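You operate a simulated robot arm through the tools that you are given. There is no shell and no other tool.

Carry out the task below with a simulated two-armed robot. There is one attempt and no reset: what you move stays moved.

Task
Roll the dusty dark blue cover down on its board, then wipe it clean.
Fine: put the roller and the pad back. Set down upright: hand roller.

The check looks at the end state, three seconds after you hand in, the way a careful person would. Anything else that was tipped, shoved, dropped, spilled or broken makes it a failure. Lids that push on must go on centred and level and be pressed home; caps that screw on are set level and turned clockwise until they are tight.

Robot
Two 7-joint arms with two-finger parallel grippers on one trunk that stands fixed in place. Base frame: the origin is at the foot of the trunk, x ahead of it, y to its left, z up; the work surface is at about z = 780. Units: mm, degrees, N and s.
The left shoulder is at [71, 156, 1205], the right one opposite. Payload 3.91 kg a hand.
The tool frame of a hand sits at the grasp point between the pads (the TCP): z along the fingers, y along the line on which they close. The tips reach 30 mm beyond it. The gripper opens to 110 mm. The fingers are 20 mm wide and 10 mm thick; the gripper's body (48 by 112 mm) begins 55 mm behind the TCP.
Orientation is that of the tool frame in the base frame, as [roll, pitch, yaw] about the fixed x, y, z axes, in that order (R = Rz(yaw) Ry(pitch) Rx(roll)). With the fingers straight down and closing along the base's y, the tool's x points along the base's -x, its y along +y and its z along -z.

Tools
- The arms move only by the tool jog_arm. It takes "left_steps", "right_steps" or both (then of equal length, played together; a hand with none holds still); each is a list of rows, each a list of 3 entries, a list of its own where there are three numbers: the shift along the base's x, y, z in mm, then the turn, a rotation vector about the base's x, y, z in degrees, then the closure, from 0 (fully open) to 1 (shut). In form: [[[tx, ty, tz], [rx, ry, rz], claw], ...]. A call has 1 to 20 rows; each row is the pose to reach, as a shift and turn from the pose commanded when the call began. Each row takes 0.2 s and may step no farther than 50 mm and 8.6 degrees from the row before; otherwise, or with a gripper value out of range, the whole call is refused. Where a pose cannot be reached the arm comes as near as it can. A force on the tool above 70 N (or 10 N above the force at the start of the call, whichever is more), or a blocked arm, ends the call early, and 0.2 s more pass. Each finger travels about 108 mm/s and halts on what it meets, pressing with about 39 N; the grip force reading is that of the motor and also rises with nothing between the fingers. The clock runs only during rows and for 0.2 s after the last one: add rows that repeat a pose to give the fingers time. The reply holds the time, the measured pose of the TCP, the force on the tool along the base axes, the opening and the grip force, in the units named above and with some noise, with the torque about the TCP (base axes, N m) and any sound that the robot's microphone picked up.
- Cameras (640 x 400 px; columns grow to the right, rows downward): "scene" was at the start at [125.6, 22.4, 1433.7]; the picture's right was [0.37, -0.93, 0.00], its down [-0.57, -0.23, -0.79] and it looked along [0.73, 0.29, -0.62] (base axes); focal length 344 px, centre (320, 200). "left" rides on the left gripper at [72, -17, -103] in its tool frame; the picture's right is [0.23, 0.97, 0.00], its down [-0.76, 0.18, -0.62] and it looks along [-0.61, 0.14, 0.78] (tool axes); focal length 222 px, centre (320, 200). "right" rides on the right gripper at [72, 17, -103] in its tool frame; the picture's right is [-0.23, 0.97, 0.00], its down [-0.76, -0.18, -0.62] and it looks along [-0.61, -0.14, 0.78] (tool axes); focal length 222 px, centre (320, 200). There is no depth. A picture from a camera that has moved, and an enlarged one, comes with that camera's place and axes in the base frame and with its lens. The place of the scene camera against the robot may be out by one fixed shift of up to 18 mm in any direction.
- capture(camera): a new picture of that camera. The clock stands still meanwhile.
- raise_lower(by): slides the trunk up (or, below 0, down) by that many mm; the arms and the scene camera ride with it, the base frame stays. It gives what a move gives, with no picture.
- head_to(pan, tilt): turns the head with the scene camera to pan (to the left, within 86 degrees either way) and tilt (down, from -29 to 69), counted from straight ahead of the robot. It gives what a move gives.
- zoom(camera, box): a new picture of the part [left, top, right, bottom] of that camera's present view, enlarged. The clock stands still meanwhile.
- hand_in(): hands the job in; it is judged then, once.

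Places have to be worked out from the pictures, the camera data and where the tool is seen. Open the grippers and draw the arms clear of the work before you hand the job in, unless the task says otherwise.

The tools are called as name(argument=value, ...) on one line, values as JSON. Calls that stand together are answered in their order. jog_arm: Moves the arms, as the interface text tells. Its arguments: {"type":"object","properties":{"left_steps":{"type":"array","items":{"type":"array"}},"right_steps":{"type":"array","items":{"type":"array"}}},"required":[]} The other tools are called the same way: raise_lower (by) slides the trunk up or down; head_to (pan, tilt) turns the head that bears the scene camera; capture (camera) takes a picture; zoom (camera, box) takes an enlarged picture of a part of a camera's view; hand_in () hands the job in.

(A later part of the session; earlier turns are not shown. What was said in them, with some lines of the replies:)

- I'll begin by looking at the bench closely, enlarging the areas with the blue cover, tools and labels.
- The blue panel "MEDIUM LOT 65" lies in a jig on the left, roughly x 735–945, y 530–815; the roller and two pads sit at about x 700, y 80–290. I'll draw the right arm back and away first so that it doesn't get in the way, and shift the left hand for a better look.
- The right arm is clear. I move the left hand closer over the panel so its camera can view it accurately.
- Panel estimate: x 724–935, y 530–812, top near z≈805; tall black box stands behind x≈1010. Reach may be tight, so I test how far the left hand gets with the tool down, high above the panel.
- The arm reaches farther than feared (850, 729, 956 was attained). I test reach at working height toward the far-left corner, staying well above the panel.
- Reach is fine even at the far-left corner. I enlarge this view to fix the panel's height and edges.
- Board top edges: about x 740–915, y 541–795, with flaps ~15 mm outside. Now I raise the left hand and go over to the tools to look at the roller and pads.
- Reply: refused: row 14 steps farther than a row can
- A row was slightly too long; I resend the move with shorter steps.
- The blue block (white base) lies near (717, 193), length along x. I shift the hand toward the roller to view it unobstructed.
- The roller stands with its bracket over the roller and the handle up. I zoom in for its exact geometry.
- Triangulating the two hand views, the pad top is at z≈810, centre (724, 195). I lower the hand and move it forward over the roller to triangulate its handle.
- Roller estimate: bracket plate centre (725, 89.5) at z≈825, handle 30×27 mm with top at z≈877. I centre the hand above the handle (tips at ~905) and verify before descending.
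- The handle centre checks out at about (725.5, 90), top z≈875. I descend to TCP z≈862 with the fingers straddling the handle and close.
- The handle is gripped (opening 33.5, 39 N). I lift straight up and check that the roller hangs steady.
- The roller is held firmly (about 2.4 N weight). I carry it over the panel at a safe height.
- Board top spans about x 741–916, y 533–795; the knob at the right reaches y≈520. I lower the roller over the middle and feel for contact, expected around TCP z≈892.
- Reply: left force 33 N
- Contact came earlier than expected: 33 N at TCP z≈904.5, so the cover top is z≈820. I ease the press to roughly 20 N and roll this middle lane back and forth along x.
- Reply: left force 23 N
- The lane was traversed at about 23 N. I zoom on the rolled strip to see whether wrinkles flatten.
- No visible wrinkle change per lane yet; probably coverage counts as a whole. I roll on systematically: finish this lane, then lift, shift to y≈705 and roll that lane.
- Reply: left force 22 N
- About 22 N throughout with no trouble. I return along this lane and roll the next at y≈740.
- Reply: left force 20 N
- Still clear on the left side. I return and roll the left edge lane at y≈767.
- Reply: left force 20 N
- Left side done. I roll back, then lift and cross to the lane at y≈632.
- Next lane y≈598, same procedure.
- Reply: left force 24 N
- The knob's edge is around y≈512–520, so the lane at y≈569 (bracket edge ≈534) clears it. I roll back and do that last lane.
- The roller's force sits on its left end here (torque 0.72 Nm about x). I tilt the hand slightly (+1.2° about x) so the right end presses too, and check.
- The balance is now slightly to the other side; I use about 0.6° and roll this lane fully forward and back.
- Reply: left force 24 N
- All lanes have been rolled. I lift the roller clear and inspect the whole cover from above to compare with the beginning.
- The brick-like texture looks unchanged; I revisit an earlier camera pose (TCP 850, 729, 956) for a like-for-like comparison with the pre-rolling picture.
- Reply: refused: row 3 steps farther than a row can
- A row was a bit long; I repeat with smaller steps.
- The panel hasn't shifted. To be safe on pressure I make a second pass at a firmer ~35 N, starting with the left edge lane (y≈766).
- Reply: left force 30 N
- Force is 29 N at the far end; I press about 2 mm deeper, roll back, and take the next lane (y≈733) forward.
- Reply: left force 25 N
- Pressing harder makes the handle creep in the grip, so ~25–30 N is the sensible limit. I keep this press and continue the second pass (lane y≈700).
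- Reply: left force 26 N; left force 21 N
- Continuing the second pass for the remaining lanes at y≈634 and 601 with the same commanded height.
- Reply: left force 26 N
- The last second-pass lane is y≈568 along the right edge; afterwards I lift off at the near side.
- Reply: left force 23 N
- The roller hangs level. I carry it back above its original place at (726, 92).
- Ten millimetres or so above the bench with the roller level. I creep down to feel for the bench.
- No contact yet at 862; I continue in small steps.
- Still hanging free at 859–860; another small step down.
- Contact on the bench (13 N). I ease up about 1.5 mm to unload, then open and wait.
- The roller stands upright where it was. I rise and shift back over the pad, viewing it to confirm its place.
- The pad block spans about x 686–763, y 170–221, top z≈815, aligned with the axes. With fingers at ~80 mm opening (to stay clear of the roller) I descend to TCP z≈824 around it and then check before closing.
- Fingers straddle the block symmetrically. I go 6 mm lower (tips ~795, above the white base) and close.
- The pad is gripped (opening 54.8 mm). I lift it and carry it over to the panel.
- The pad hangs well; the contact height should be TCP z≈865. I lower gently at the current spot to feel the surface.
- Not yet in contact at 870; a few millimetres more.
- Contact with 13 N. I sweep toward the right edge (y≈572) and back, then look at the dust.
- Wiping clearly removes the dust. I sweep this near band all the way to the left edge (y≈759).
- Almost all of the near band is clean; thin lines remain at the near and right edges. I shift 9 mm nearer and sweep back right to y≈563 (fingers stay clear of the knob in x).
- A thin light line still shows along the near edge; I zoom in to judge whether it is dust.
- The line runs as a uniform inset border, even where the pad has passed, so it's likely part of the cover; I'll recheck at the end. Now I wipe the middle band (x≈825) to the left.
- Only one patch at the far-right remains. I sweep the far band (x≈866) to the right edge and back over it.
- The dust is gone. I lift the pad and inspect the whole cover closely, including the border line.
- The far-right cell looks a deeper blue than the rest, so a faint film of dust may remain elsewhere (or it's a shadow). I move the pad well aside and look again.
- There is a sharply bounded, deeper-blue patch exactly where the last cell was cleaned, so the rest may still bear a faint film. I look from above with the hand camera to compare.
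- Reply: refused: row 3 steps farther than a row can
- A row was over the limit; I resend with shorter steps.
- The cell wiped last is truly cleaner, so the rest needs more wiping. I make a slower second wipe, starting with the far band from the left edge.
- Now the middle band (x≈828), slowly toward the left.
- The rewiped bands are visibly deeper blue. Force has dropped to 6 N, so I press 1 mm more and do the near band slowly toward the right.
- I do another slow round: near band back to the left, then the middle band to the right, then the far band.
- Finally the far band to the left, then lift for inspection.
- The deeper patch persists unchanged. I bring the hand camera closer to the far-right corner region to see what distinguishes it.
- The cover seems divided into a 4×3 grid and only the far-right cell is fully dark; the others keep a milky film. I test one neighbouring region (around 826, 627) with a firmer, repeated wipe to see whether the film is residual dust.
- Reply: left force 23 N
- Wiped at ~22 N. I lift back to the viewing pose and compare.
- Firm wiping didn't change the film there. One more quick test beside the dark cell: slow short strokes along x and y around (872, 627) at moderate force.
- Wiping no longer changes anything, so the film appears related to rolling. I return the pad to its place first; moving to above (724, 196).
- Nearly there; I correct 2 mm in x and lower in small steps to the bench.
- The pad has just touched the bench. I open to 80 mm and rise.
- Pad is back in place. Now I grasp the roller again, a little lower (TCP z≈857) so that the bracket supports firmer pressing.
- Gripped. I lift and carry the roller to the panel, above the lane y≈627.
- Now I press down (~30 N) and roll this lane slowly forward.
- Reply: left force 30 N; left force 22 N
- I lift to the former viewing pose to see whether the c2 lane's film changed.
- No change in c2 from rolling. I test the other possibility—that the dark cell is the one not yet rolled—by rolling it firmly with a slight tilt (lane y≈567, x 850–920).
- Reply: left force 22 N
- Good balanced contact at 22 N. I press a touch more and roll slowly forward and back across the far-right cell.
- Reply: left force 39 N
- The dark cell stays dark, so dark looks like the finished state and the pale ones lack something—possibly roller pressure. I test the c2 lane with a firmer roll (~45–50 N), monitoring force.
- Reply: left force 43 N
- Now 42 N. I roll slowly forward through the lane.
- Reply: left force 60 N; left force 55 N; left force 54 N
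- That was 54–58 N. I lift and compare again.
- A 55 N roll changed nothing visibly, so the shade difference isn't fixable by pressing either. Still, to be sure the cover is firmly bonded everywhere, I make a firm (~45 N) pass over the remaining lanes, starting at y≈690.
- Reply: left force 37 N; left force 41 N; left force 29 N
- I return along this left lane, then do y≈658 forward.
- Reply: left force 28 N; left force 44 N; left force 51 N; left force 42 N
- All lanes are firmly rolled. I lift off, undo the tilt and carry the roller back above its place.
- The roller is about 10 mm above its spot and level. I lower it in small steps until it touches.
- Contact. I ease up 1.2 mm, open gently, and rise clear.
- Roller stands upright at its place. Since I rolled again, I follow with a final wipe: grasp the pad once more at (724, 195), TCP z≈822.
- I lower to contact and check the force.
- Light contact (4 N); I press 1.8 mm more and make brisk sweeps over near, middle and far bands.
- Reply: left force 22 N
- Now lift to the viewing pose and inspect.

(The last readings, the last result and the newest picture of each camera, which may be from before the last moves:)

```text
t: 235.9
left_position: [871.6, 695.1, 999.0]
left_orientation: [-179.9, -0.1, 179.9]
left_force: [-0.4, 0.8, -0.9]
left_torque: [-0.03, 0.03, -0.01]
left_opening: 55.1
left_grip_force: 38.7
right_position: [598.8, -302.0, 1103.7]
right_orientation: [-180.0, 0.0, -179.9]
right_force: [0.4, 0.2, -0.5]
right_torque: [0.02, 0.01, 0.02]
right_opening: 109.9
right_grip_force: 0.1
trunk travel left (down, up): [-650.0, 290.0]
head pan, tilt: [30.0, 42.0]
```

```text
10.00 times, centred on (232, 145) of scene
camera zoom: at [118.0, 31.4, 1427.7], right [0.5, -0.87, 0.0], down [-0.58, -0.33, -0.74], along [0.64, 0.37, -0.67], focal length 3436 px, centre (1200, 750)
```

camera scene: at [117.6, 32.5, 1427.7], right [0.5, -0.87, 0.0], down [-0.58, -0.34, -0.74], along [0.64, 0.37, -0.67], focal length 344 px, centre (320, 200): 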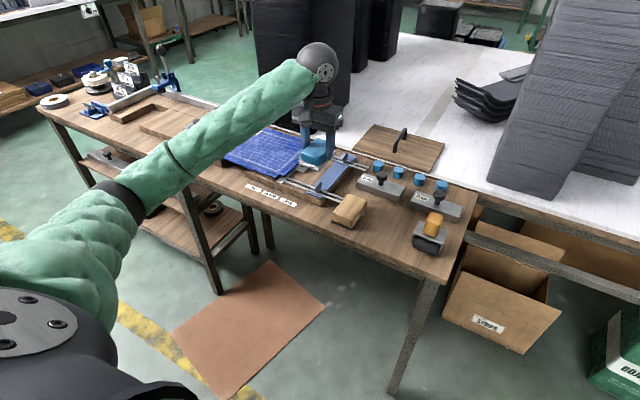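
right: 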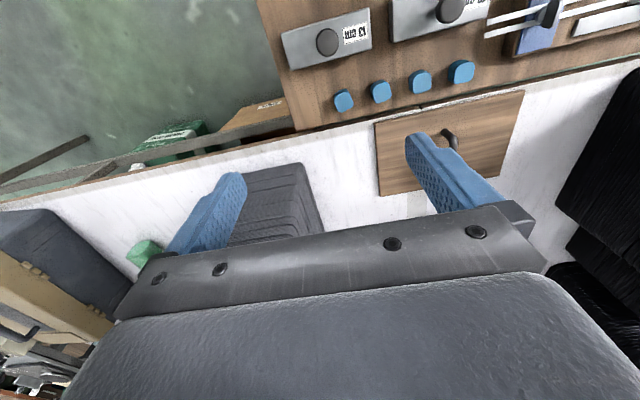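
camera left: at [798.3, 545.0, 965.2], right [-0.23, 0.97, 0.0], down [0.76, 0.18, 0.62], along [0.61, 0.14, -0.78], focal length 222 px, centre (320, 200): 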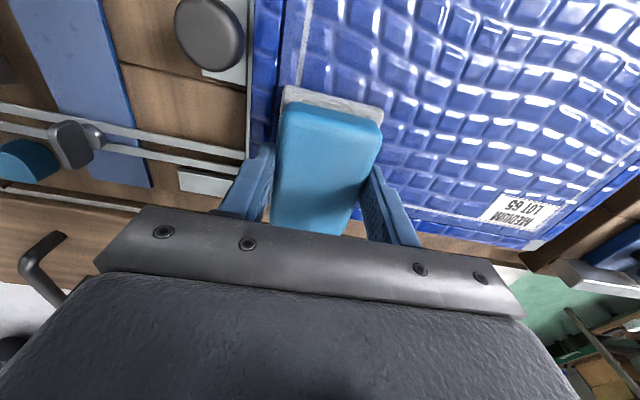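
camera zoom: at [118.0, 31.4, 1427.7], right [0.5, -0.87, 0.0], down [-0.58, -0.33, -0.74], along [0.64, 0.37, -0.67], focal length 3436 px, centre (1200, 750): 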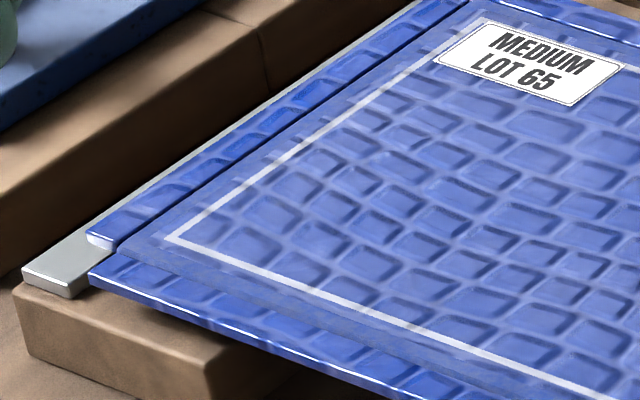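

The far-right tile still differs in shade. To judge whether that is only a view-dependent sheen, I look at it from another side with the hand camera.

jog_arm(left_steps=[[[-20, -40, 0], [0, 0, 0], 1], [[-40, -80, 0], [0, 0, 0], 1], [[-55, -120, 0], [0, 0, 0], 1], [[-65, -165, 0], [0, 0, 0], 1], [[-70, -205, 0], [0, 0, 0], 1], [[-70, -235, 0], [0, 0, 0], 1], [[-70, -235, 0], [0, 0, 0], 1]])

capture(camera="left")

zoom(camera="left", box=[360, 0, 640, 200])

```text
t: 237.5
left_position: [803.1, 460.2, 998.4]
left_orientation: [-179.9, 0.0, 179.9]
left_force: [0.3, -0.4, -0.8]
left_torque: [0.02, -0.01, -0.02]
left_opening: 54.9
left_grip_force: 39.0
right_position: [599.1, -302.9, 1103.0]
right_orientation: [-180.0, 0.1, 180.0]
right_force: [0.4, -0.2, -0.1]
right_torque: [-0.02, -0.01, 0.01]
right_opening: 110.0
right_grip_force: 0.0
trunk travel left (down, up): [-650.0, 290.0]
head pan, tilt: [30.0, 42.0]
```

```text
taken
camera left: at [729.2, 443.2, 1101.4], right [-0.23, 0.97, 0.0], down [0.76, 0.18, 0.62], along [0.61, 0.14, -0.78], focal length 222 px, centre (320, 200)
```

left: 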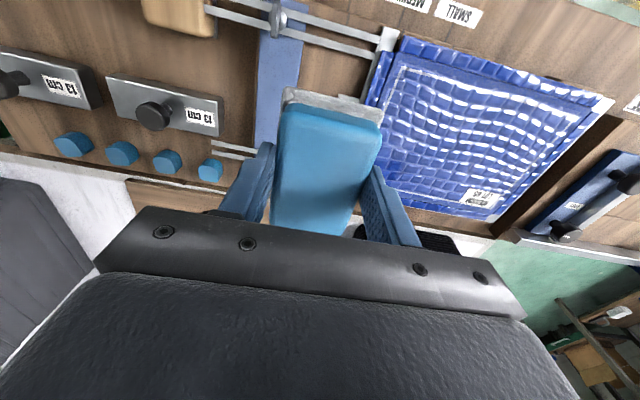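

```text
2.00 times, centred on (500, 100) of left
camera zoom: at [729.2, 443.2, 1101.4], right [-0.23, 0.97, 0.0], down [0.76, 0.18, 0.62], along [0.61, 0.14, -0.78], focal length 444 px, centre (-40, 400)
```

zoom: 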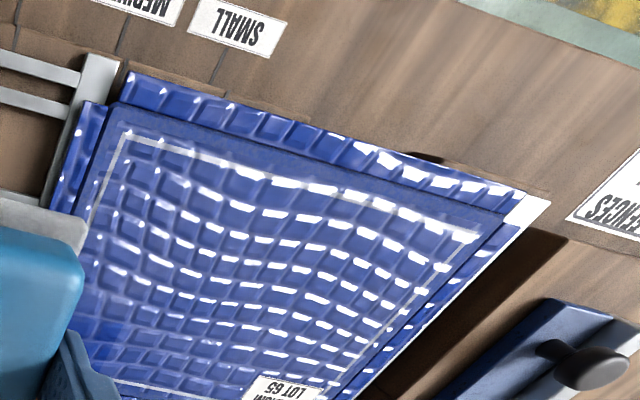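

From this side too the whole cover is free of dust; repeated rolling and wiping no longer changes anything, so the work on the cover is complete. I carry the pad back to its place.

jog_arm(left_steps=[[[-12, -40, -5], [0, 0, 0], 1], [[-24, -80, -10], [0, 0, 0], 1], [[-36, -120, -15], [0, 0, 0], 1], [[-48, -160, -20], [0, 0, 0], 1], [[-60, -200, -25], [0, 0, 0], 1], [[-72, -240, -30], [0, 0, 0], 1], [[-79, -264.5, -60], [0, 0, 0], 1], [[-79, -264.5, -105], [0, 0, 0], 1], [[-79, -264.5, -145], [0, 0, 0], 1], [[-79, -264.5, -165], [0, 0, 0], 1], [[-79, -264.5, -171], [0, 0, 0], 1], [[-79, -264.5, -171], [0, 0, 0], 1]])

zoom(camera="scene", box=[340, 170, 460, 260])

```text
t: 240.1
left_position: [722.6, 195.6, 826.3]
left_orientation: [-179.9, 0.0, 180.0]
left_force: [0.2, -0.6, -0.5]
left_torque: [0.02, -0.01, -0.01]
left_opening: 54.9
left_grip_force: 39.1
right_position: [598.5, -302.8, 1103.0]
right_orientation: [180.0, 0.0, -180.0]
right_force: [0.4, -0.9, -0.1]
right_torque: [-0.04, -0.01, -0.01]
right_opening: 109.9
right_grip_force: 0.1
trunk travel left (down, up): [-650.0, 290.0]
head pan, tilt: [30.0, 42.0]
```

```text
4.44 times, centred on (400, 215) of scene
camera zoom: at [117.9, 31.5, 1427.7], right [0.5, -0.87, 0.0], down [-0.58, -0.33, -0.74], along [0.64, 0.37, -0.67], focal length 1527 px, centre (-36, 133)
```

zoom: 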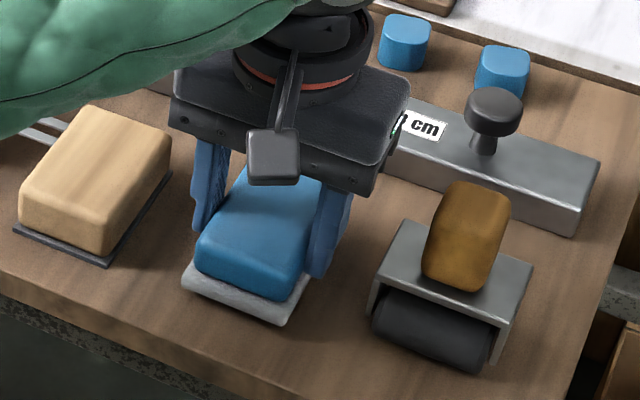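

The pad is just above its original spot; I lower the last millimetres slowly.

jog_arm(left_steps=[[[1.5, 0, -2], [0, 0, 0], 1], [[1.5, 0, -4], [0, 0, 0], 1], [[1.5, 0, -5], [0, 0, 0], 1], [[1.5, 0, -5], [0, 0, 0], 1]])

jog_arm(left_steps=[[[0, 0, -0.8], [0, 0, 0], 1], [[0, 0, -1.5], [0, 0, 0], 1], [[0, 0, -1.5], [0, 0, 0], 1]])

```text
t: 241.1
left_position: [722.9, 195.1, 822.8]
left_orientation: [-179.8, -0.1, 180.0]
left_force: [0.3, -0.5, -1.0]
left_torque: [0.03, -0.03, -0.01]
left_opening: 55.0
left_grip_force: 38.4
right_position: [599.1, -303.2, 1103.2]
right_orientation: [-179.9, 0.0, 180.0]
right_force: [-0.1, -0.3, 0.0]
right_torque: [-0.02, -0.03, -0.01]
right_opening: 110.0
right_grip_force: 0.1
trunk travel left (down, up): [-650.0, 290.0]
head pan, tilt: [30.0, 42.0]
```

```text
t: 241.9
left_position: [724.6, 196.1, 821.0]
left_orientation: [-180.0, 0.0, 180.0]
left_force: [0.0, 0.6, 4.0]
left_torque: [0.12, -0.24, 0.04]
left_opening: 54.8
left_grip_force: 38.4
right_position: [599.2, -304.6, 1103.6]
right_orientation: [179.9, 0.0, 180.0]
right_force: [0.0, -0.4, 0.1]
right_torque: [-0.03, 0.03, 0.0]
right_opening: 110.1
right_grip_force: 0.1
trunk travel left (down, up): [-650.0, 290.0]
head pan, tilt: [30.0, 42.0]
```

Touching the bench (4 N). I open, rise, and draw the left arm back clear of the work.

jog_arm(left_steps=[[[0, 0, 0], [0, 0, 0], 0.4], [[0, 0, 0], [0, 0, 0], 0.27], [[0, 0, 0], [0, 0, 0], 0.27], [[0, 0, 0], [0, 0, 0], 0.27], [[0, 0, 35], [0, 0, 0], 0.27], [[0, 0, 80], [0, 0, 0], 0.27], [[0, 0, 125], [0, 0, 0], 0.1], [[-10, 10, 165], [0, 0, 0], 0], [[-40, 30, 190], [0, 0, 0], 0], [[-75, 55, 205], [0, 0, 0], 0], [[-110, 85, 215], [0, 0, 0], 0], [[-140, 120, 220], [0, 0, 0], 0], [[-165, 155, 225], [0, 0, 0], 0], [[-185, 195, 230], [0, 0, 0], 0], [[-200, 235, 235], [0, 0, 0], 0], [[-210, 275, 240], [0, 0, 0], 0], [[-210, 275, 240], [0, 0, 0], 0]])

capture(camera="scene")

zoom(camera="scene", box=[320, 150, 480, 260])

capture(camera="left")

```text
t: 245.5
left_position: [514.9, 471.4, 1063.1]
left_orientation: [-179.9, -0.2, 180.0]
left_force: [-0.3, 0.2, -0.5]
left_torque: [0.04, 0.04, 0.0]
left_opening: 110.0
left_grip_force: 0.0
right_position: [600.0, -302.1, 1102.4]
right_orientation: [-180.0, -0.2, 180.0]
right_force: [1.0, 0.0, 0.0]
right_torque: [0.0, 0.01, 0.01]
right_opening: 110.2
right_grip_force: 0.0
trunk travel left (down, up): [-650.0, 290.0]
head pan, tilt: [30.0, 42.0]
```

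```text
taken
camera scene: at [118.9, 31.6, 1427.6], right [0.5, -0.87, 0.0], down [-0.58, -0.33, -0.74], along [0.64, 0.37, -0.67], focal length 344 px, centre (320, 200)
```

scene: 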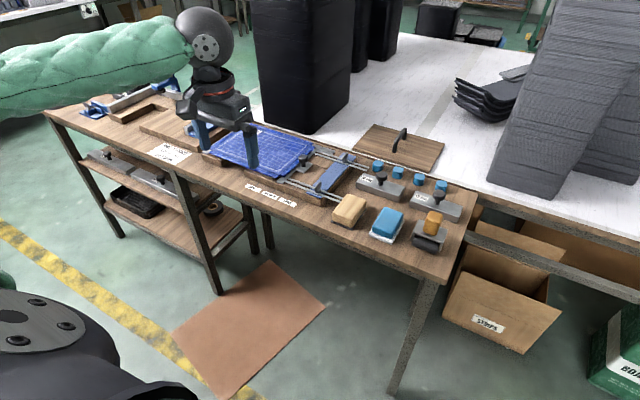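

```text
3.64 times, centred on (400, 205) of scene
camera zoom: at [118.9, 31.6, 1427.6], right [0.5, -0.87, 0.0], down [-0.58, -0.33, -0.74], along [0.64, 0.37, -0.67], focal length 1249 px, centre (29, 182)
```

zoom: 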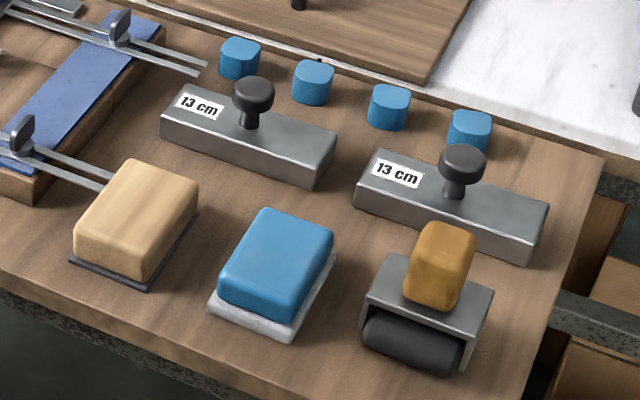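

```text
taken
camera left: at [442.0, 454.2, 1165.7], right [-0.23, 0.97, 0.0], down [0.76, 0.18, 0.62], along [0.61, 0.14, -0.78], focal length 222 px, centre (320, 200)
```

left: 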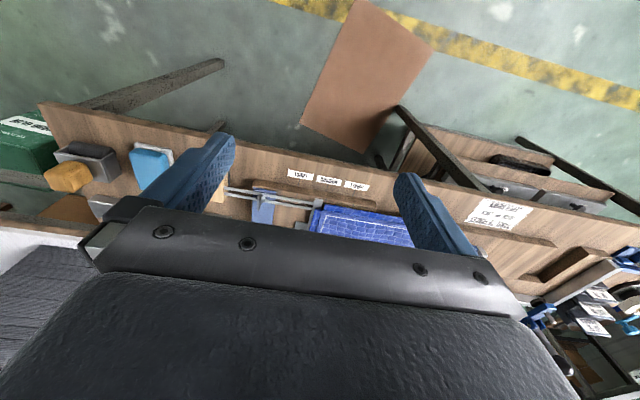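

Roller and pad are back. I withdraw the left arm a bit farther for an unobstructed last look at the panel.

jog_arm(left_steps=[[[-20, 40, 20], [0, 0, 0], 0], [[-40, 80, 40], [0, 0, 0], 0], [[-55, 120, 60], [0, 0, 0], 0], [[-60, 165, 70], [0, 0, 0], 0], [[-60, 205, 70], [0, 0, 0], 0], [[-60, 205, 70], [0, 0, 0], 0]])

capture(camera="scene")

zoom(camera="scene", box=[195, 110, 355, 210])

zoom(camera="scene", box=[205, 115, 317, 185])

```text
t: 246.9
left_position: [453.9, 675.4, 1131.8]
left_orientation: [-179.9, 0.1, -179.9]
left_force: [0.3, 0.5, 0.3]
left_torque: [0.0, 0.01, 0.0]
left_opening: 109.8
left_grip_force: 0.1
right_position: [599.0, -303.0, 1102.6]
right_orientation: [180.0, -0.1, 179.9]
right_force: [-0.3, -0.6, 0.3]
right_torque: [-0.04, -0.03, -0.03]
right_opening: 110.1
right_grip_force: 0.1
trunk travel left (down, up): [-650.0, 290.0]
head pan, tilt: [30.0, 42.0]
```

```text
taken
camera scene: at [117.3, 31.2, 1427.8], right [0.5, -0.87, 0.0], down [-0.58, -0.33, -0.74], along [0.64, 0.37, -0.67], focal length 344 px, centre (320, 200)
```

scene: 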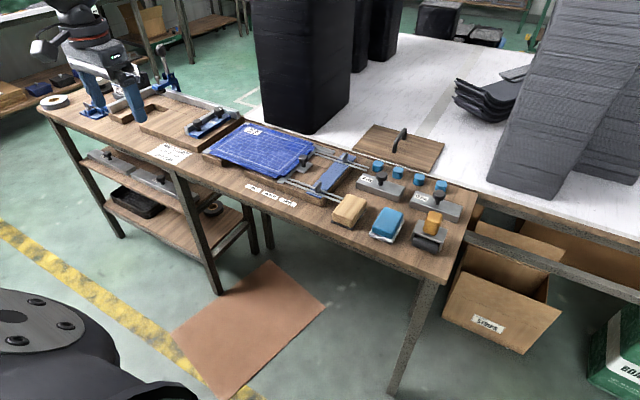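

```text
4.00 times, centred on (275, 160) of scene
camera zoom: at [117.3, 31.2, 1427.8], right [0.5, -0.87, 0.0], down [-0.58, -0.33, -0.74], along [0.64, 0.37, -0.67], focal length 1374 px, centre (500, 360)
```

zoom: 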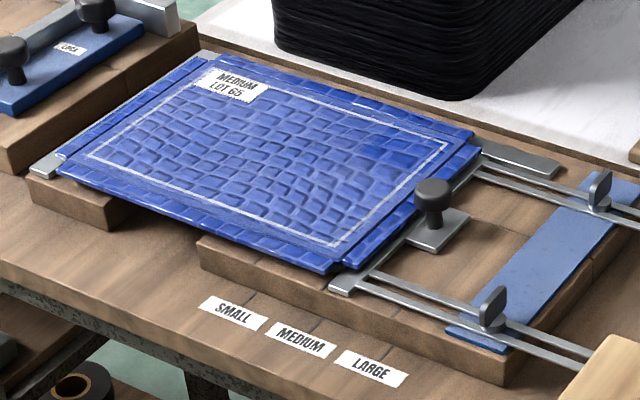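

```text
5.71 times, centred on (261, 150) of scene
camera zoom: at [117.3, 31.2, 1427.8], right [0.5, -0.87, 0.0], down [-0.58, -0.33, -0.74], along [0.64, 0.37, -0.67], focal length 1963 px, centre (657, 486)
```

zoom: 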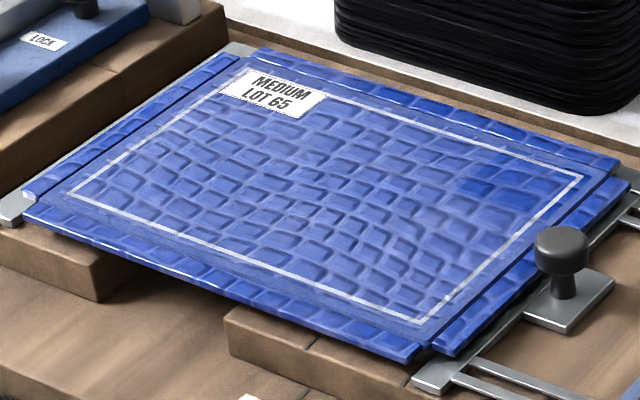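

I retake the same enlarged view as at t=5 to check whether anything in the jig shifted.

zoom(camera="scene", box=[190, 100, 350, 220])

zoom(camera="scene", box=[275, 135, 355, 185])

```text
3.33 times, centred on (270, 160) of scene
camera zoom: at [117.3, 31.2, 1427.8], right [0.5, -0.87, 0.0], down [-0.58, -0.33, -0.74], along [0.64, 0.37, -0.67], focal length 1145 px, centre (487, 333)
```

zoom: 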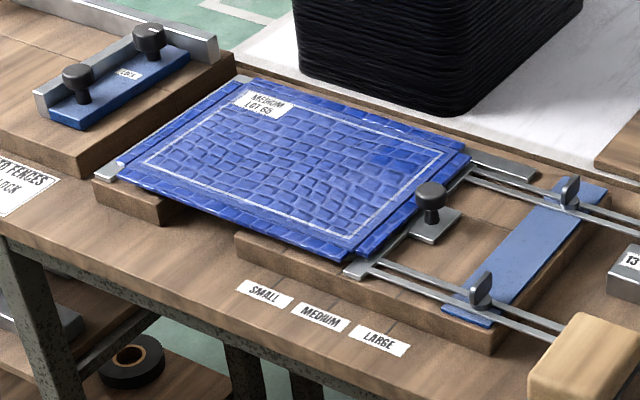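

```text
8.00 times, centred on (315, 160) of scene
camera zoom: at [117.3, 31.2, 1427.8], right [0.5, -0.87, 0.0], down [-0.58, -0.33, -0.74], along [0.64, 0.37, -0.67], focal length 2749 px, centre (360, 520)
```

zoom: 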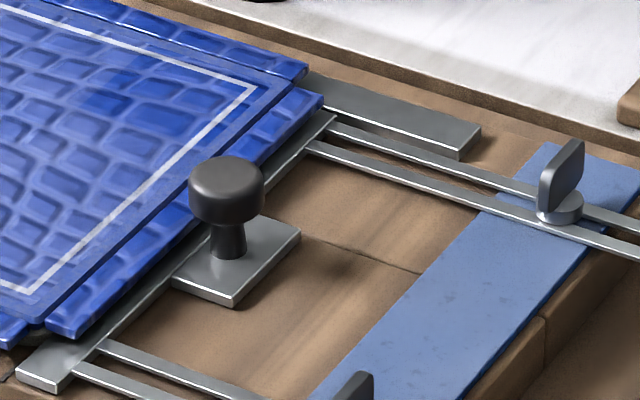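

The knob, sliding jaw and panel seem a few millimetres farther right than at the start. I go back to the earlier camera pose at the far-left corner (TCP 890, 775, 876) for an accurate comparison.

jog_arm(left_steps=[[[45, 10, -10], [0, 0, 0], 0], [[90, 20, -20], [0, 0, 0], 0], [[135, 30, -30], [0, 0, 0], 0], [[180, 40, -40], [0, 0, 0], 0], [[225, 50, -50], [0, 0, 0], 0], [[270, 60, -60], [0, 0, 0], 0], [[315, 70, -70], [0, 0, 0], 0], [[360, 80, -85], [0, 0, 0], 0], [[400, 90, -105], [0, 0, 0], 0], [[425, 97, -135], [0, 0, 0], 0], [[436, 100, -175], [0, 0, 0], 0], [[436, 100, -215], [0, 0, 0], 0], [[436, 100, -246], [0, 0, 0], 0], [[436, 100, -256], [0, 0, 0], 0], [[436, 100, -256], [0, 0, 0], 0]])

zoom(camera="left", box=[200, 80, 440, 230])

capture(camera="left")

```text
t: 250.1
left_position: [890.6, 774.9, 875.5]
left_orientation: [-179.8, -0.1, 180.0]
left_force: [-0.4, -0.2, -0.4]
left_torque: [0.0, -0.04, -0.02]
left_opening: 109.9
left_grip_force: 0.0
right_position: [600.5, -302.5, 1103.3]
right_orientation: [-179.9, -0.1, -180.0]
right_force: [0.6, -0.9, -0.2]
right_torque: [0.01, 0.01, -0.01]
right_opening: 109.9
right_grip_force: 0.0
trunk travel left (down, up): [-650.0, 290.0]
head pan, tilt: [30.0, 42.0]
```

```text
2.67 times, centred on (320, 155) of left
camera zoom: at [817.7, 757.4, 978.7], right [-0.23, 0.97, 0.0], down [0.76, 0.18, 0.62], along [0.61, 0.14, -0.78], focal length 592 px, centre (320, 320)
```

zoom: 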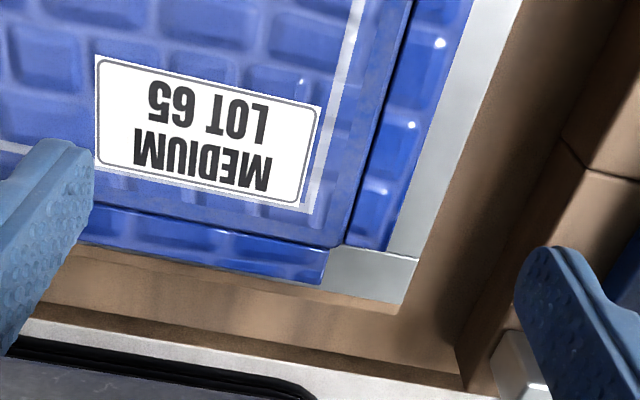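

```text
taken
camera left: at [817.7, 757.4, 978.7], right [-0.23, 0.97, 0.0], down [0.76, 0.18, 0.62], along [0.61, 0.14, -0.78], focal length 222 px, centre (320, 200)
```

left: 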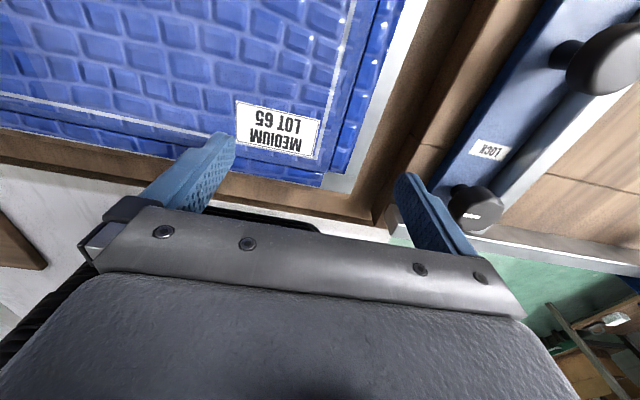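

The panel (with the sliding jaw) has crept about 5–6 mm toward −y relative to the fixed plate. I return to the earlier pose (772, 608, 992) to measure the jaw's shift against fixed marks.

jog_arm(left_steps=[[[0, 0, 40], [0, 0, 0], 0], [[-10, -20, 80], [0, 0, 0], 0], [[-30, -45, 110], [0, 0, 0], 0], [[-55, -80, 116.5], [0, 0, 0], 0], [[-80, -120, 116.5], [0, 0, 0], 0], [[-105, -155, 116.5], [0, 0, 0], 0], [[-118.2, -167.1, 116.5], [0, 0, 0], 0], [[-118.2, -167.1, 116.5], [0, 0, 0], 0]])

zoom(camera="left", box=[100, 0, 420, 200])

capture(camera="left")

```text
t: 251.9
left_position: [771.2, 608.3, 992.3]
left_orientation: [-179.9, 0.0, -180.0]
left_force: [-0.5, 0.1, 0.6]
left_torque: [0.0, -0.01, 0.04]
left_opening: 110.0
left_grip_force: 0.0
right_position: [599.3, -302.4, 1102.4]
right_orientation: [180.0, 0.0, -179.9]
right_force: [0.1, -0.6, -0.1]
right_torque: [-0.01, 0.02, 0.03]
right_opening: 110.1
right_grip_force: 0.1
trunk travel left (down, up): [-650.0, 290.0]
head pan, tilt: [30.0, 42.0]
```

```text
2.00 times, centred on (260, 100) of left
camera zoom: at [698.2, 591.0, 1095.5], right [-0.23, 0.97, 0.0], down [0.76, 0.18, 0.62], along [0.61, 0.14, -0.78], focal length 444 px, centre (440, 400)
```

zoom: 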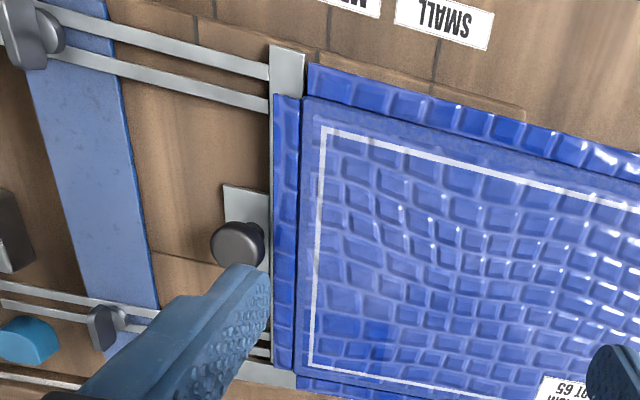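

```text
taken
camera left: at [698.2, 591.0, 1095.5], right [-0.23, 0.97, 0.0], down [0.76, 0.18, 0.62], along [0.61, 0.14, -0.78], focal length 222 px, centre (320, 200)
```

left: 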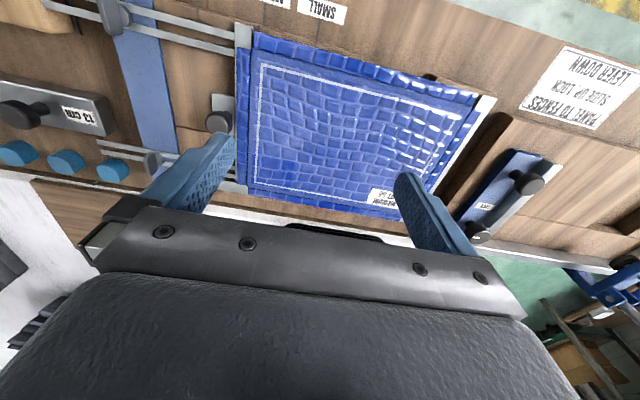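

Against fixed marks the jaw, knob and panel have shifted about 5 mm to the right (−y). I'll nudge them back gently by pushing the jaw's knob with closed fingertips; first I position the closed fingers at its right side.

jog_arm(left_steps=[[[10, -40, 0], [0, 0, 0], 0.5], [[20, -80, 0], [0, 0, 0], 1], [[30, -120, 0], [0, 0, 0], 1], [[39, -153, 0], [0, 0, 0], 1], [[39, -153, -30], [0, 0, 0], 1], [[39, -153, -60], [0, 0, 0], 1], [[39, -153, -60], [0, 0, 0], 1]])

capture(camera="left")

zoom(camera="scene", box=[265, 100, 345, 180])

```text
t: 253.5
left_position: [813.4, 456.5, 931.6]
left_orientation: [-180.0, 0.0, -179.9]
left_force: [0.5, 0.6, -0.2]
left_torque: [0.01, 0.01, 0.01]
left_opening: 0.0
left_grip_force: 38.0
right_position: [598.6, -302.9, 1103.5]
right_orientation: [180.0, 0.0, 179.8]
right_force: [-0.6, 0.4, 0.8]
right_torque: [0.0, 0.0, 0.02]
right_opening: 110.0
right_grip_force: 0.1
trunk travel left (down, up): [-650.0, 290.0]
head pan, tilt: [30.0, 42.0]
```

```text
taken
camera left: at [738.7, 438.6, 1035.6], right [-0.23, 0.97, 0.0], down [0.76, 0.18, 0.62], along [0.61, 0.14, -0.78], focal length 222 px, centre (320, 200)
```

left: 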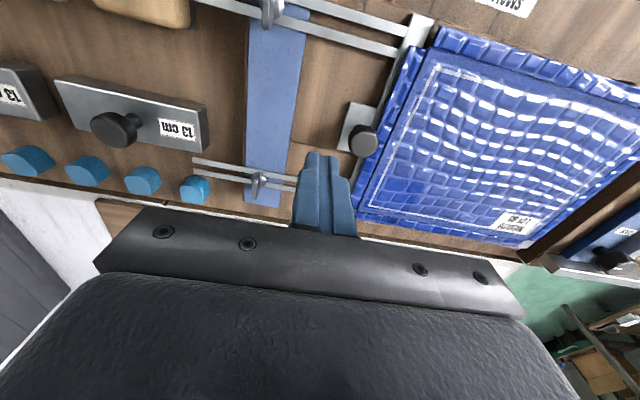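

```text
5.00 times, centred on (305, 140) of scene
camera zoom: at [117.5, 31.7, 1427.8], right [0.5, -0.87, 0.0], down [-0.58, -0.33, -0.74], along [0.64, 0.37, -0.67], focal length 1718 px, centre (395, 500)
```

zoom: 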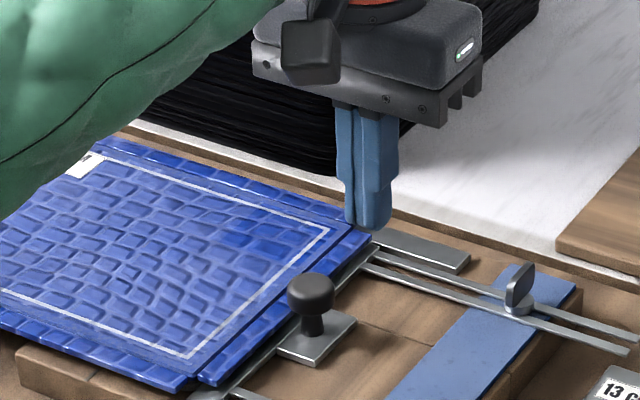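

Knob head centre is about (812, 498, 840). I descend to tip height ~832 beside it, then approach in +y slowly watching force.

jog_arm(left_steps=[[[-1, 0, -35], [0, 0, 0], 1], [[-1, 0, -60], [0, 0, 0], 1], [[-1, 0, -69], [0, 0, 0], 1], [[-1, 0, -69], [0, 0, 0], 1]])

capture(camera="left")

zoom(camera="scene", box=[265, 110, 345, 190])

```text
t: 254.5
left_position: [810.1, 456.2, 862.3]
left_orientation: [-179.9, 0.0, -180.0]
left_force: [-0.4, 0.1, 0.2]
left_torque: [0.01, 0.03, 0.0]
left_opening: 0.2
left_grip_force: 37.5
right_position: [599.3, -303.5, 1103.7]
right_orientation: [180.0, -0.1, -179.9]
right_force: [-1.4, 0.0, 0.3]
right_torque: [0.03, 0.0, -0.02]
right_opening: 109.8
right_grip_force: 0.0
trunk travel left (down, up): [-650.0, 290.0]
head pan, tilt: [30.0, 42.0]
```

```text
taken
camera left: at [737.5, 438.5, 966.0], right [-0.23, 0.97, 0.0], down [0.76, 0.18, 0.62], along [0.61, 0.14, -0.78], focal length 222 px, centre (320, 200)
```

left: 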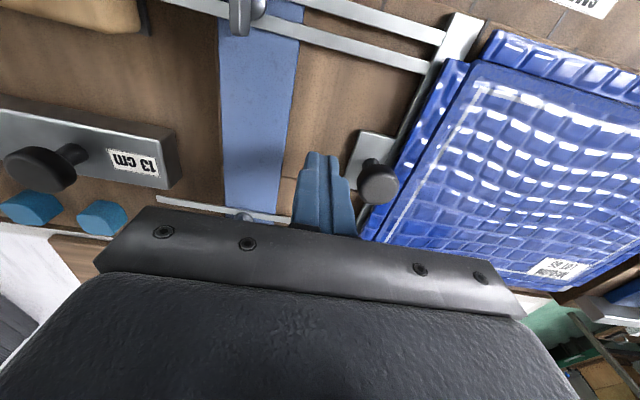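

```text
5.00 times, centred on (305, 150) of scene
camera zoom: at [117.8, 31.6, 1427.7], right [0.5, -0.87, 0.0], down [-0.58, -0.33, -0.74], along [0.64, 0.37, -0.67], focal length 1718 px, centre (395, 450)
```

zoom: 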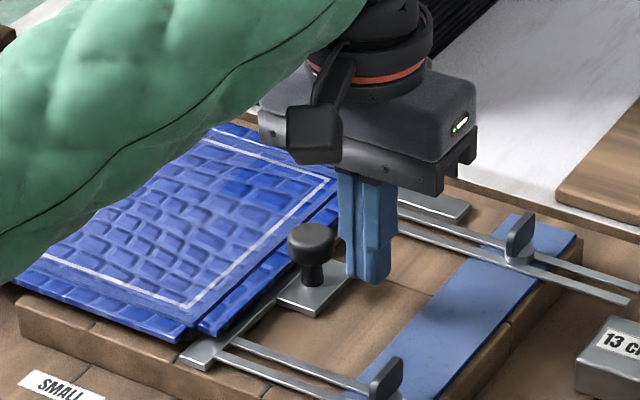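

Well aligned with the knob. I approach in small +y steps.

jog_arm(left_steps=[[[0, 6, 0], [0, 0, 0], 1], [[0, 12, 0], [0, 0, 0], 1], [[0, 15, 0], [0, 0, 0], 1], [[0, 15, 0], [0, 0, 0], 1]])

jog_arm(left_steps=[[[0, 1, 0], [0, 0, 0], 1], [[0, 2, 0], [0, 0, 0], 1], [[0, 2, 0], [0, 0, 0], 1]])

```text
t: 255.5
left_position: [810.4, 471.0, 863.4]
left_orientation: [-179.8, 0.0, 179.9]
left_force: [0.9, -0.7, 0.0]
left_torque: [-0.01, -0.01, -0.02]
left_opening: 0.0
left_grip_force: 37.5
right_position: [598.9, -302.9, 1103.4]
right_orientation: [180.0, 0.1, -180.0]
right_force: [0.0, -0.1, 0.6]
right_torque: [0.03, -0.01, 0.02]
right_opening: 110.1
right_grip_force: 0.1
trunk travel left (down, up): [-650.0, 290.0]
head pan, tilt: [30.0, 42.0]
```

```text
t: 256.3
left_position: [809.5, 473.4, 862.5]
left_orientation: [-179.9, 0.0, 180.0]
left_force: [1.0, 0.3, 0.6]
left_torque: [-0.01, 0.0, 0.0]
left_opening: 0.0
left_grip_force: 38.0
right_position: [599.4, -302.9, 1104.0]
right_orientation: [-179.9, 0.0, 180.0]
right_force: [-1.1, 0.2, 0.5]
right_torque: [0.02, 0.03, 0.04]
right_opening: 110.1
right_grip_force: 0.1
trunk travel left (down, up): [-650.0, 290.0]
head pan, tilt: [30.0, 42.0]
```

No contact yet at y=473. Continuing in 1.5–2 mm increments.

jog_arm(left_steps=[[[0, 1, 0], [0, 0, 0], 1], [[0, 2, 0], [0, 0, 0], 1], [[0, 2, 0], [0, 0, 0], 1]])

jog_arm(left_steps=[[[0, 1, 0], [0, 0, 0], 1], [[0, 1.5, 0], [0, 0, 0], 1], [[0, 1.5, 0], [0, 0, 0], 1]])

```text
t: 257.1
left_position: [811.3, 474.9, 861.4]
left_orientation: [-179.9, 0.1, -179.9]
left_force: [0.4, 0.4, -0.2]
left_torque: [0.0, 0.01, 0.02]
left_opening: 0.0
left_grip_force: 37.4
right_position: [599.2, -303.3, 1103.0]
right_orientation: [-180.0, 0.1, 180.0]
right_force: [0.9, -0.3, 0.4]
right_torque: [0.01, 0.01, 0.0]
right_opening: 109.9
right_grip_force: 0.1
trunk travel left (down, up): [-650.0, 290.0]
head pan, tilt: [30.0, 42.0]
```

```text
t: 257.9
left_position: [810.2, 475.9, 862.0]
left_orientation: [-179.9, -0.1, 179.9]
left_force: [0.2, -1.5, 1.0]
left_torque: [-0.03, -0.01, 0.0]
left_opening: 0.0
left_grip_force: 37.9
right_position: [599.8, -304.0, 1103.4]
right_orientation: [180.0, 0.0, 179.9]
right_force: [-1.0, 0.2, -0.2]
right_torque: [0.0, 0.02, -0.01]
right_opening: 109.9
right_grip_force: 0.0
trunk travel left (down, up): [-650.0, 290.0]
head pan, tilt: [30.0, 42.0]
```

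jog_arm(left_steps=[[[0, 0.7, 0], [0, 0, 0], 1], [[0, 1.2, 0], [0, 0, 0], 1], [[0, 1.2, 0], [0, 0, 0], 1]])

jog_arm(left_steps=[[[0, 0.7, 0], [0, 0, 0], 1], [[0, 1.2, 0], [0, 0, 0], 1], [[0, 1.2, 0], [0, 0, 0], 1]])

zoom(camera="scene", box=[265, 110, 345, 190])

```text
t: 258.7
left_position: [810.1, 477.6, 862.8]
left_orientation: [-179.9, -0.1, 180.0]
left_force: [-0.4, -1.8, -0.3]
left_torque: [-0.07, 0.01, -0.02]
left_opening: 0.1
left_grip_force: 37.7
right_position: [600.9, -302.7, 1103.5]
right_orientation: [-180.0, 0.1, -179.9]
right_force: [-0.1, -0.3, -0.3]
right_torque: [0.0, -0.02, 0.0]
right_opening: 110.1
right_grip_force: 0.1
trunk travel left (down, up): [-650.0, 290.0]
head pan, tilt: [30.0, 42.0]
```

```text
t: 259.5
left_position: [810.0, 478.9, 863.7]
left_orientation: [-179.8, 0.0, 180.0]
left_force: [-0.4, -0.8, -0.7]
left_torque: [-0.03, 0.01, -0.01]
left_opening: 0.0
left_grip_force: 37.9
right_position: [598.3, -301.9, 1102.9]
right_orientation: [180.0, -0.1, -179.9]
right_force: [0.0, -0.5, 0.2]
right_torque: [0.03, -0.01, -0.01]
right_opening: 109.9
right_grip_force: 0.0
trunk travel left (down, up): [-650.0, 290.0]
head pan, tilt: [30.0, 42.0]
```

```text
5.00 times, centred on (305, 150) of scene
camera zoom: at [117.9, 31.5, 1427.7], right [0.5, -0.87, 0.0], down [-0.58, -0.33, -0.74], along [0.64, 0.37, -0.67], focal length 1718 px, centre (395, 450)
```

zoom: 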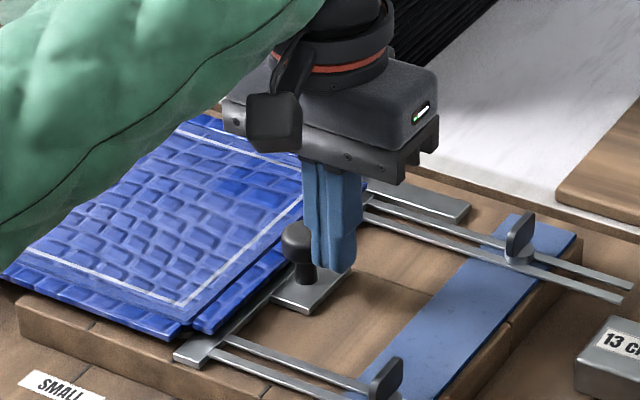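

The jaw slides easily (≈1–2 N) and has moved about 4 mm back with the panel. One more millimetre, then back off and measure.

jog_arm(left_steps=[[[0, 0.5, 0], [0, 0, 0], 1], [[0, 1, 0], [0, 0, 0], 1], [[0, 1, 0], [0, 0, 0], 1]])

jog_arm(left_steps=[[[0, -5, 0], [0, 0, 0], 1], [[0, -20, 0], [0, 0, 0], 1], [[0, -20, 40], [0, 0, 0], 1], [[0, -20, 85], [0, 0, 0], 1], [[-10, 20, 110], [0, 0, 0], 0.5], [[-20, 60, 125], [0, 0, 0], 0], [[-30, 100, 129], [0, 0, 0], 0], [[-38.8, 128.4, 129.5], [0, 0, 0], 0], [[-38.8, 128.4, 129.5], [0, 0, 0], 0]])

zoom(camera="left", box=[100, 0, 420, 200])

zoom(camera="scene", box=[190, 100, 350, 220])

```text
t: 260.3
left_position: [810.8, 478.4, 863.3]
left_orientation: [-179.9, -0.1, -180.0]
left_force: [0.7, -0.7, 0.9]
left_torque: [-0.02, 0.0, 0.0]
left_opening: 0.0
left_grip_force: 37.8
right_position: [599.0, -302.8, 1103.0]
right_orientation: [-180.0, 0.0, 179.9]
right_force: [0.7, -0.1, 0.5]
right_torque: [-0.01, 0.02, -0.02]
right_opening: 110.0
right_grip_force: 0.1
trunk travel left (down, up): [-650.0, 290.0]
head pan, tilt: [30.0, 42.0]
```

```text
t: 262.3
left_position: [772.2, 607.9, 992.9]
left_orientation: [-179.8, 0.0, 180.0]
left_force: [-1.0, 0.8, -0.7]
left_torque: [-0.02, 0.02, -0.02]
left_opening: 109.7
left_grip_force: 0.0
right_position: [598.7, -302.8, 1102.0]
right_orientation: [180.0, 0.0, -179.9]
right_force: [0.6, 0.3, -0.2]
right_torque: [0.03, 0.03, -0.03]
right_opening: 110.1
right_grip_force: 0.0
trunk travel left (down, up): [-650.0, 290.0]
head pan, tilt: [30.0, 42.0]
```

```text
2.00 times, centred on (260, 100) of left
camera zoom: at [698.4, 590.8, 1095.6], right [-0.23, 0.97, 0.0], down [0.76, 0.18, 0.62], along [0.61, 0.14, -0.78], focal length 444 px, centre (440, 400)
```

zoom: 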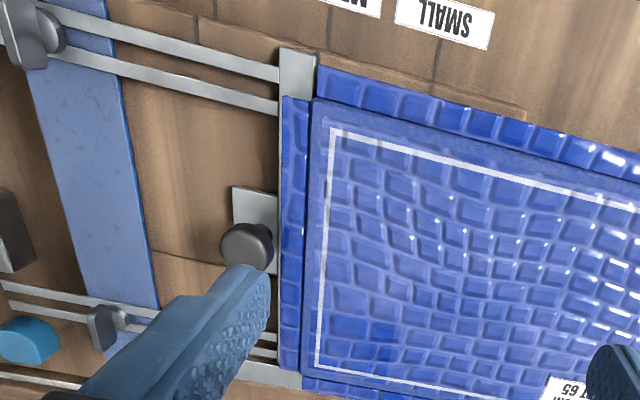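

```text
3.33 times, centred on (270, 160) of scene
camera zoom: at [118.2, 31.2, 1427.7], right [0.5, -0.87, 0.0], down [-0.58, -0.33, -0.74], along [0.64, 0.37, -0.67], focal length 1145 px, centre (487, 333)
```

zoom: 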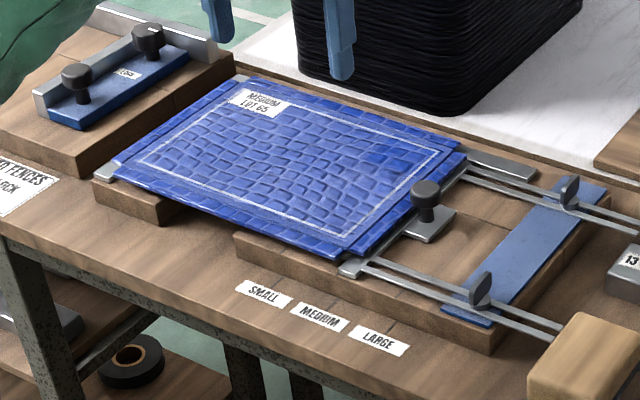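

The jaw, knob and panel are back exactly where they were. I withdraw the left arm, open, clear of the work.

jog_arm(left_steps=[[[-30, 0, 35], [0, 0, 0], 0], [[-65, 5, 65], [0, 0, 0], 0], [[-105, 10, 85], [0, 0, 0], 0], [[-150, 15, 100], [0, 0, 0], 0], [[-195, 25, 110], [0, 0, 0], 0], [[-240, 35, 115], [0, 0, 0], 0], [[-280, 50, 120], [0, 0, 0], 0], [[-310, 65, 120], [0, 0, 0], 0], [[-310, 65, 120], [0, 0, 0], 0]])

capture(camera="scene")

zoom(camera="scene", box=[320, 150, 480, 260])

```text
t: 264.3
left_position: [461.7, 674.2, 1111.7]
left_orientation: [-179.9, -0.1, -180.0]
left_force: [0.6, 0.3, -0.9]
left_torque: [0.01, 0.03, -0.01]
left_opening: 110.2
left_grip_force: 0.1
right_position: [600.1, -301.1, 1102.5]
right_orientation: [-180.0, -0.1, -180.0]
right_force: [0.0, -1.0, -0.2]
right_torque: [0.02, 0.01, 0.01]
right_opening: 110.0
right_grip_force: 0.1
trunk travel left (down, up): [-650.0, 290.0]
head pan, tilt: [30.0, 42.0]
```

```text
taken
camera scene: at [119.0, 33.2, 1427.5], right [0.5, -0.87, 0.0], down [-0.58, -0.34, -0.74], along [0.64, 0.37, -0.67], focal length 344 px, centre (320, 200)
```

scene: 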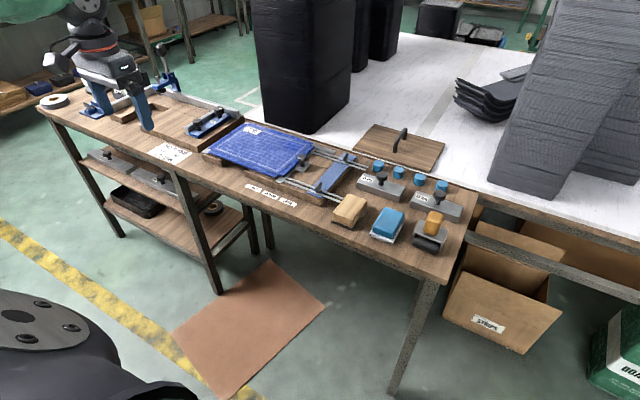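

```text
3.64 times, centred on (400, 205) of scene
camera zoom: at [119.0, 33.2, 1427.5], right [0.5, -0.87, 0.0], down [-0.58, -0.34, -0.74], along [0.64, 0.37, -0.67], focal length 1249 px, centre (29, 182)
```

zoom: 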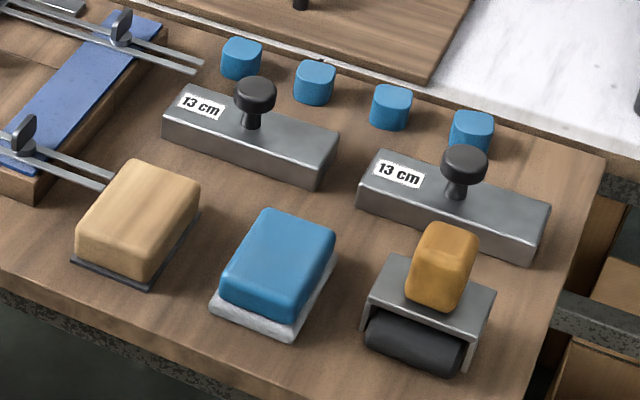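

The cover has been rolled and wiped clean, and the roller stands upright beside the pad in their places. The panel and jaw are back where they were, and both arms are clear with grippers open. I hand in.

hand_in()

```text
The job is handed in.
```

I rolled the dark blue cover down across its whole width and wiped the dust off it, and the job is handed in. The roller stands upright in its place, the wiping pad is back, and both arms are clear with their grippers open.

- **Shade difference:** One patch at the cover's far-right corner is a deeper blue than the rest. The rest looks slightly paler. More wiping (up to about 22 N) and rolling (up to about 58 N) did not change the shade. I never found out what causes it, so a faint film may remain on the paler part.
- **Panel shift:** During the later rolling and wiping, the panel and the jig's sliding jaw moved about 5 mm to the right. I pushed the jaw back gently, and in the camera view it again lines up with where it was before.
- **Rolling repeated:** I rolled the cover again after the first wipe, so I wiped it once more at the end to keep the order you asked for.
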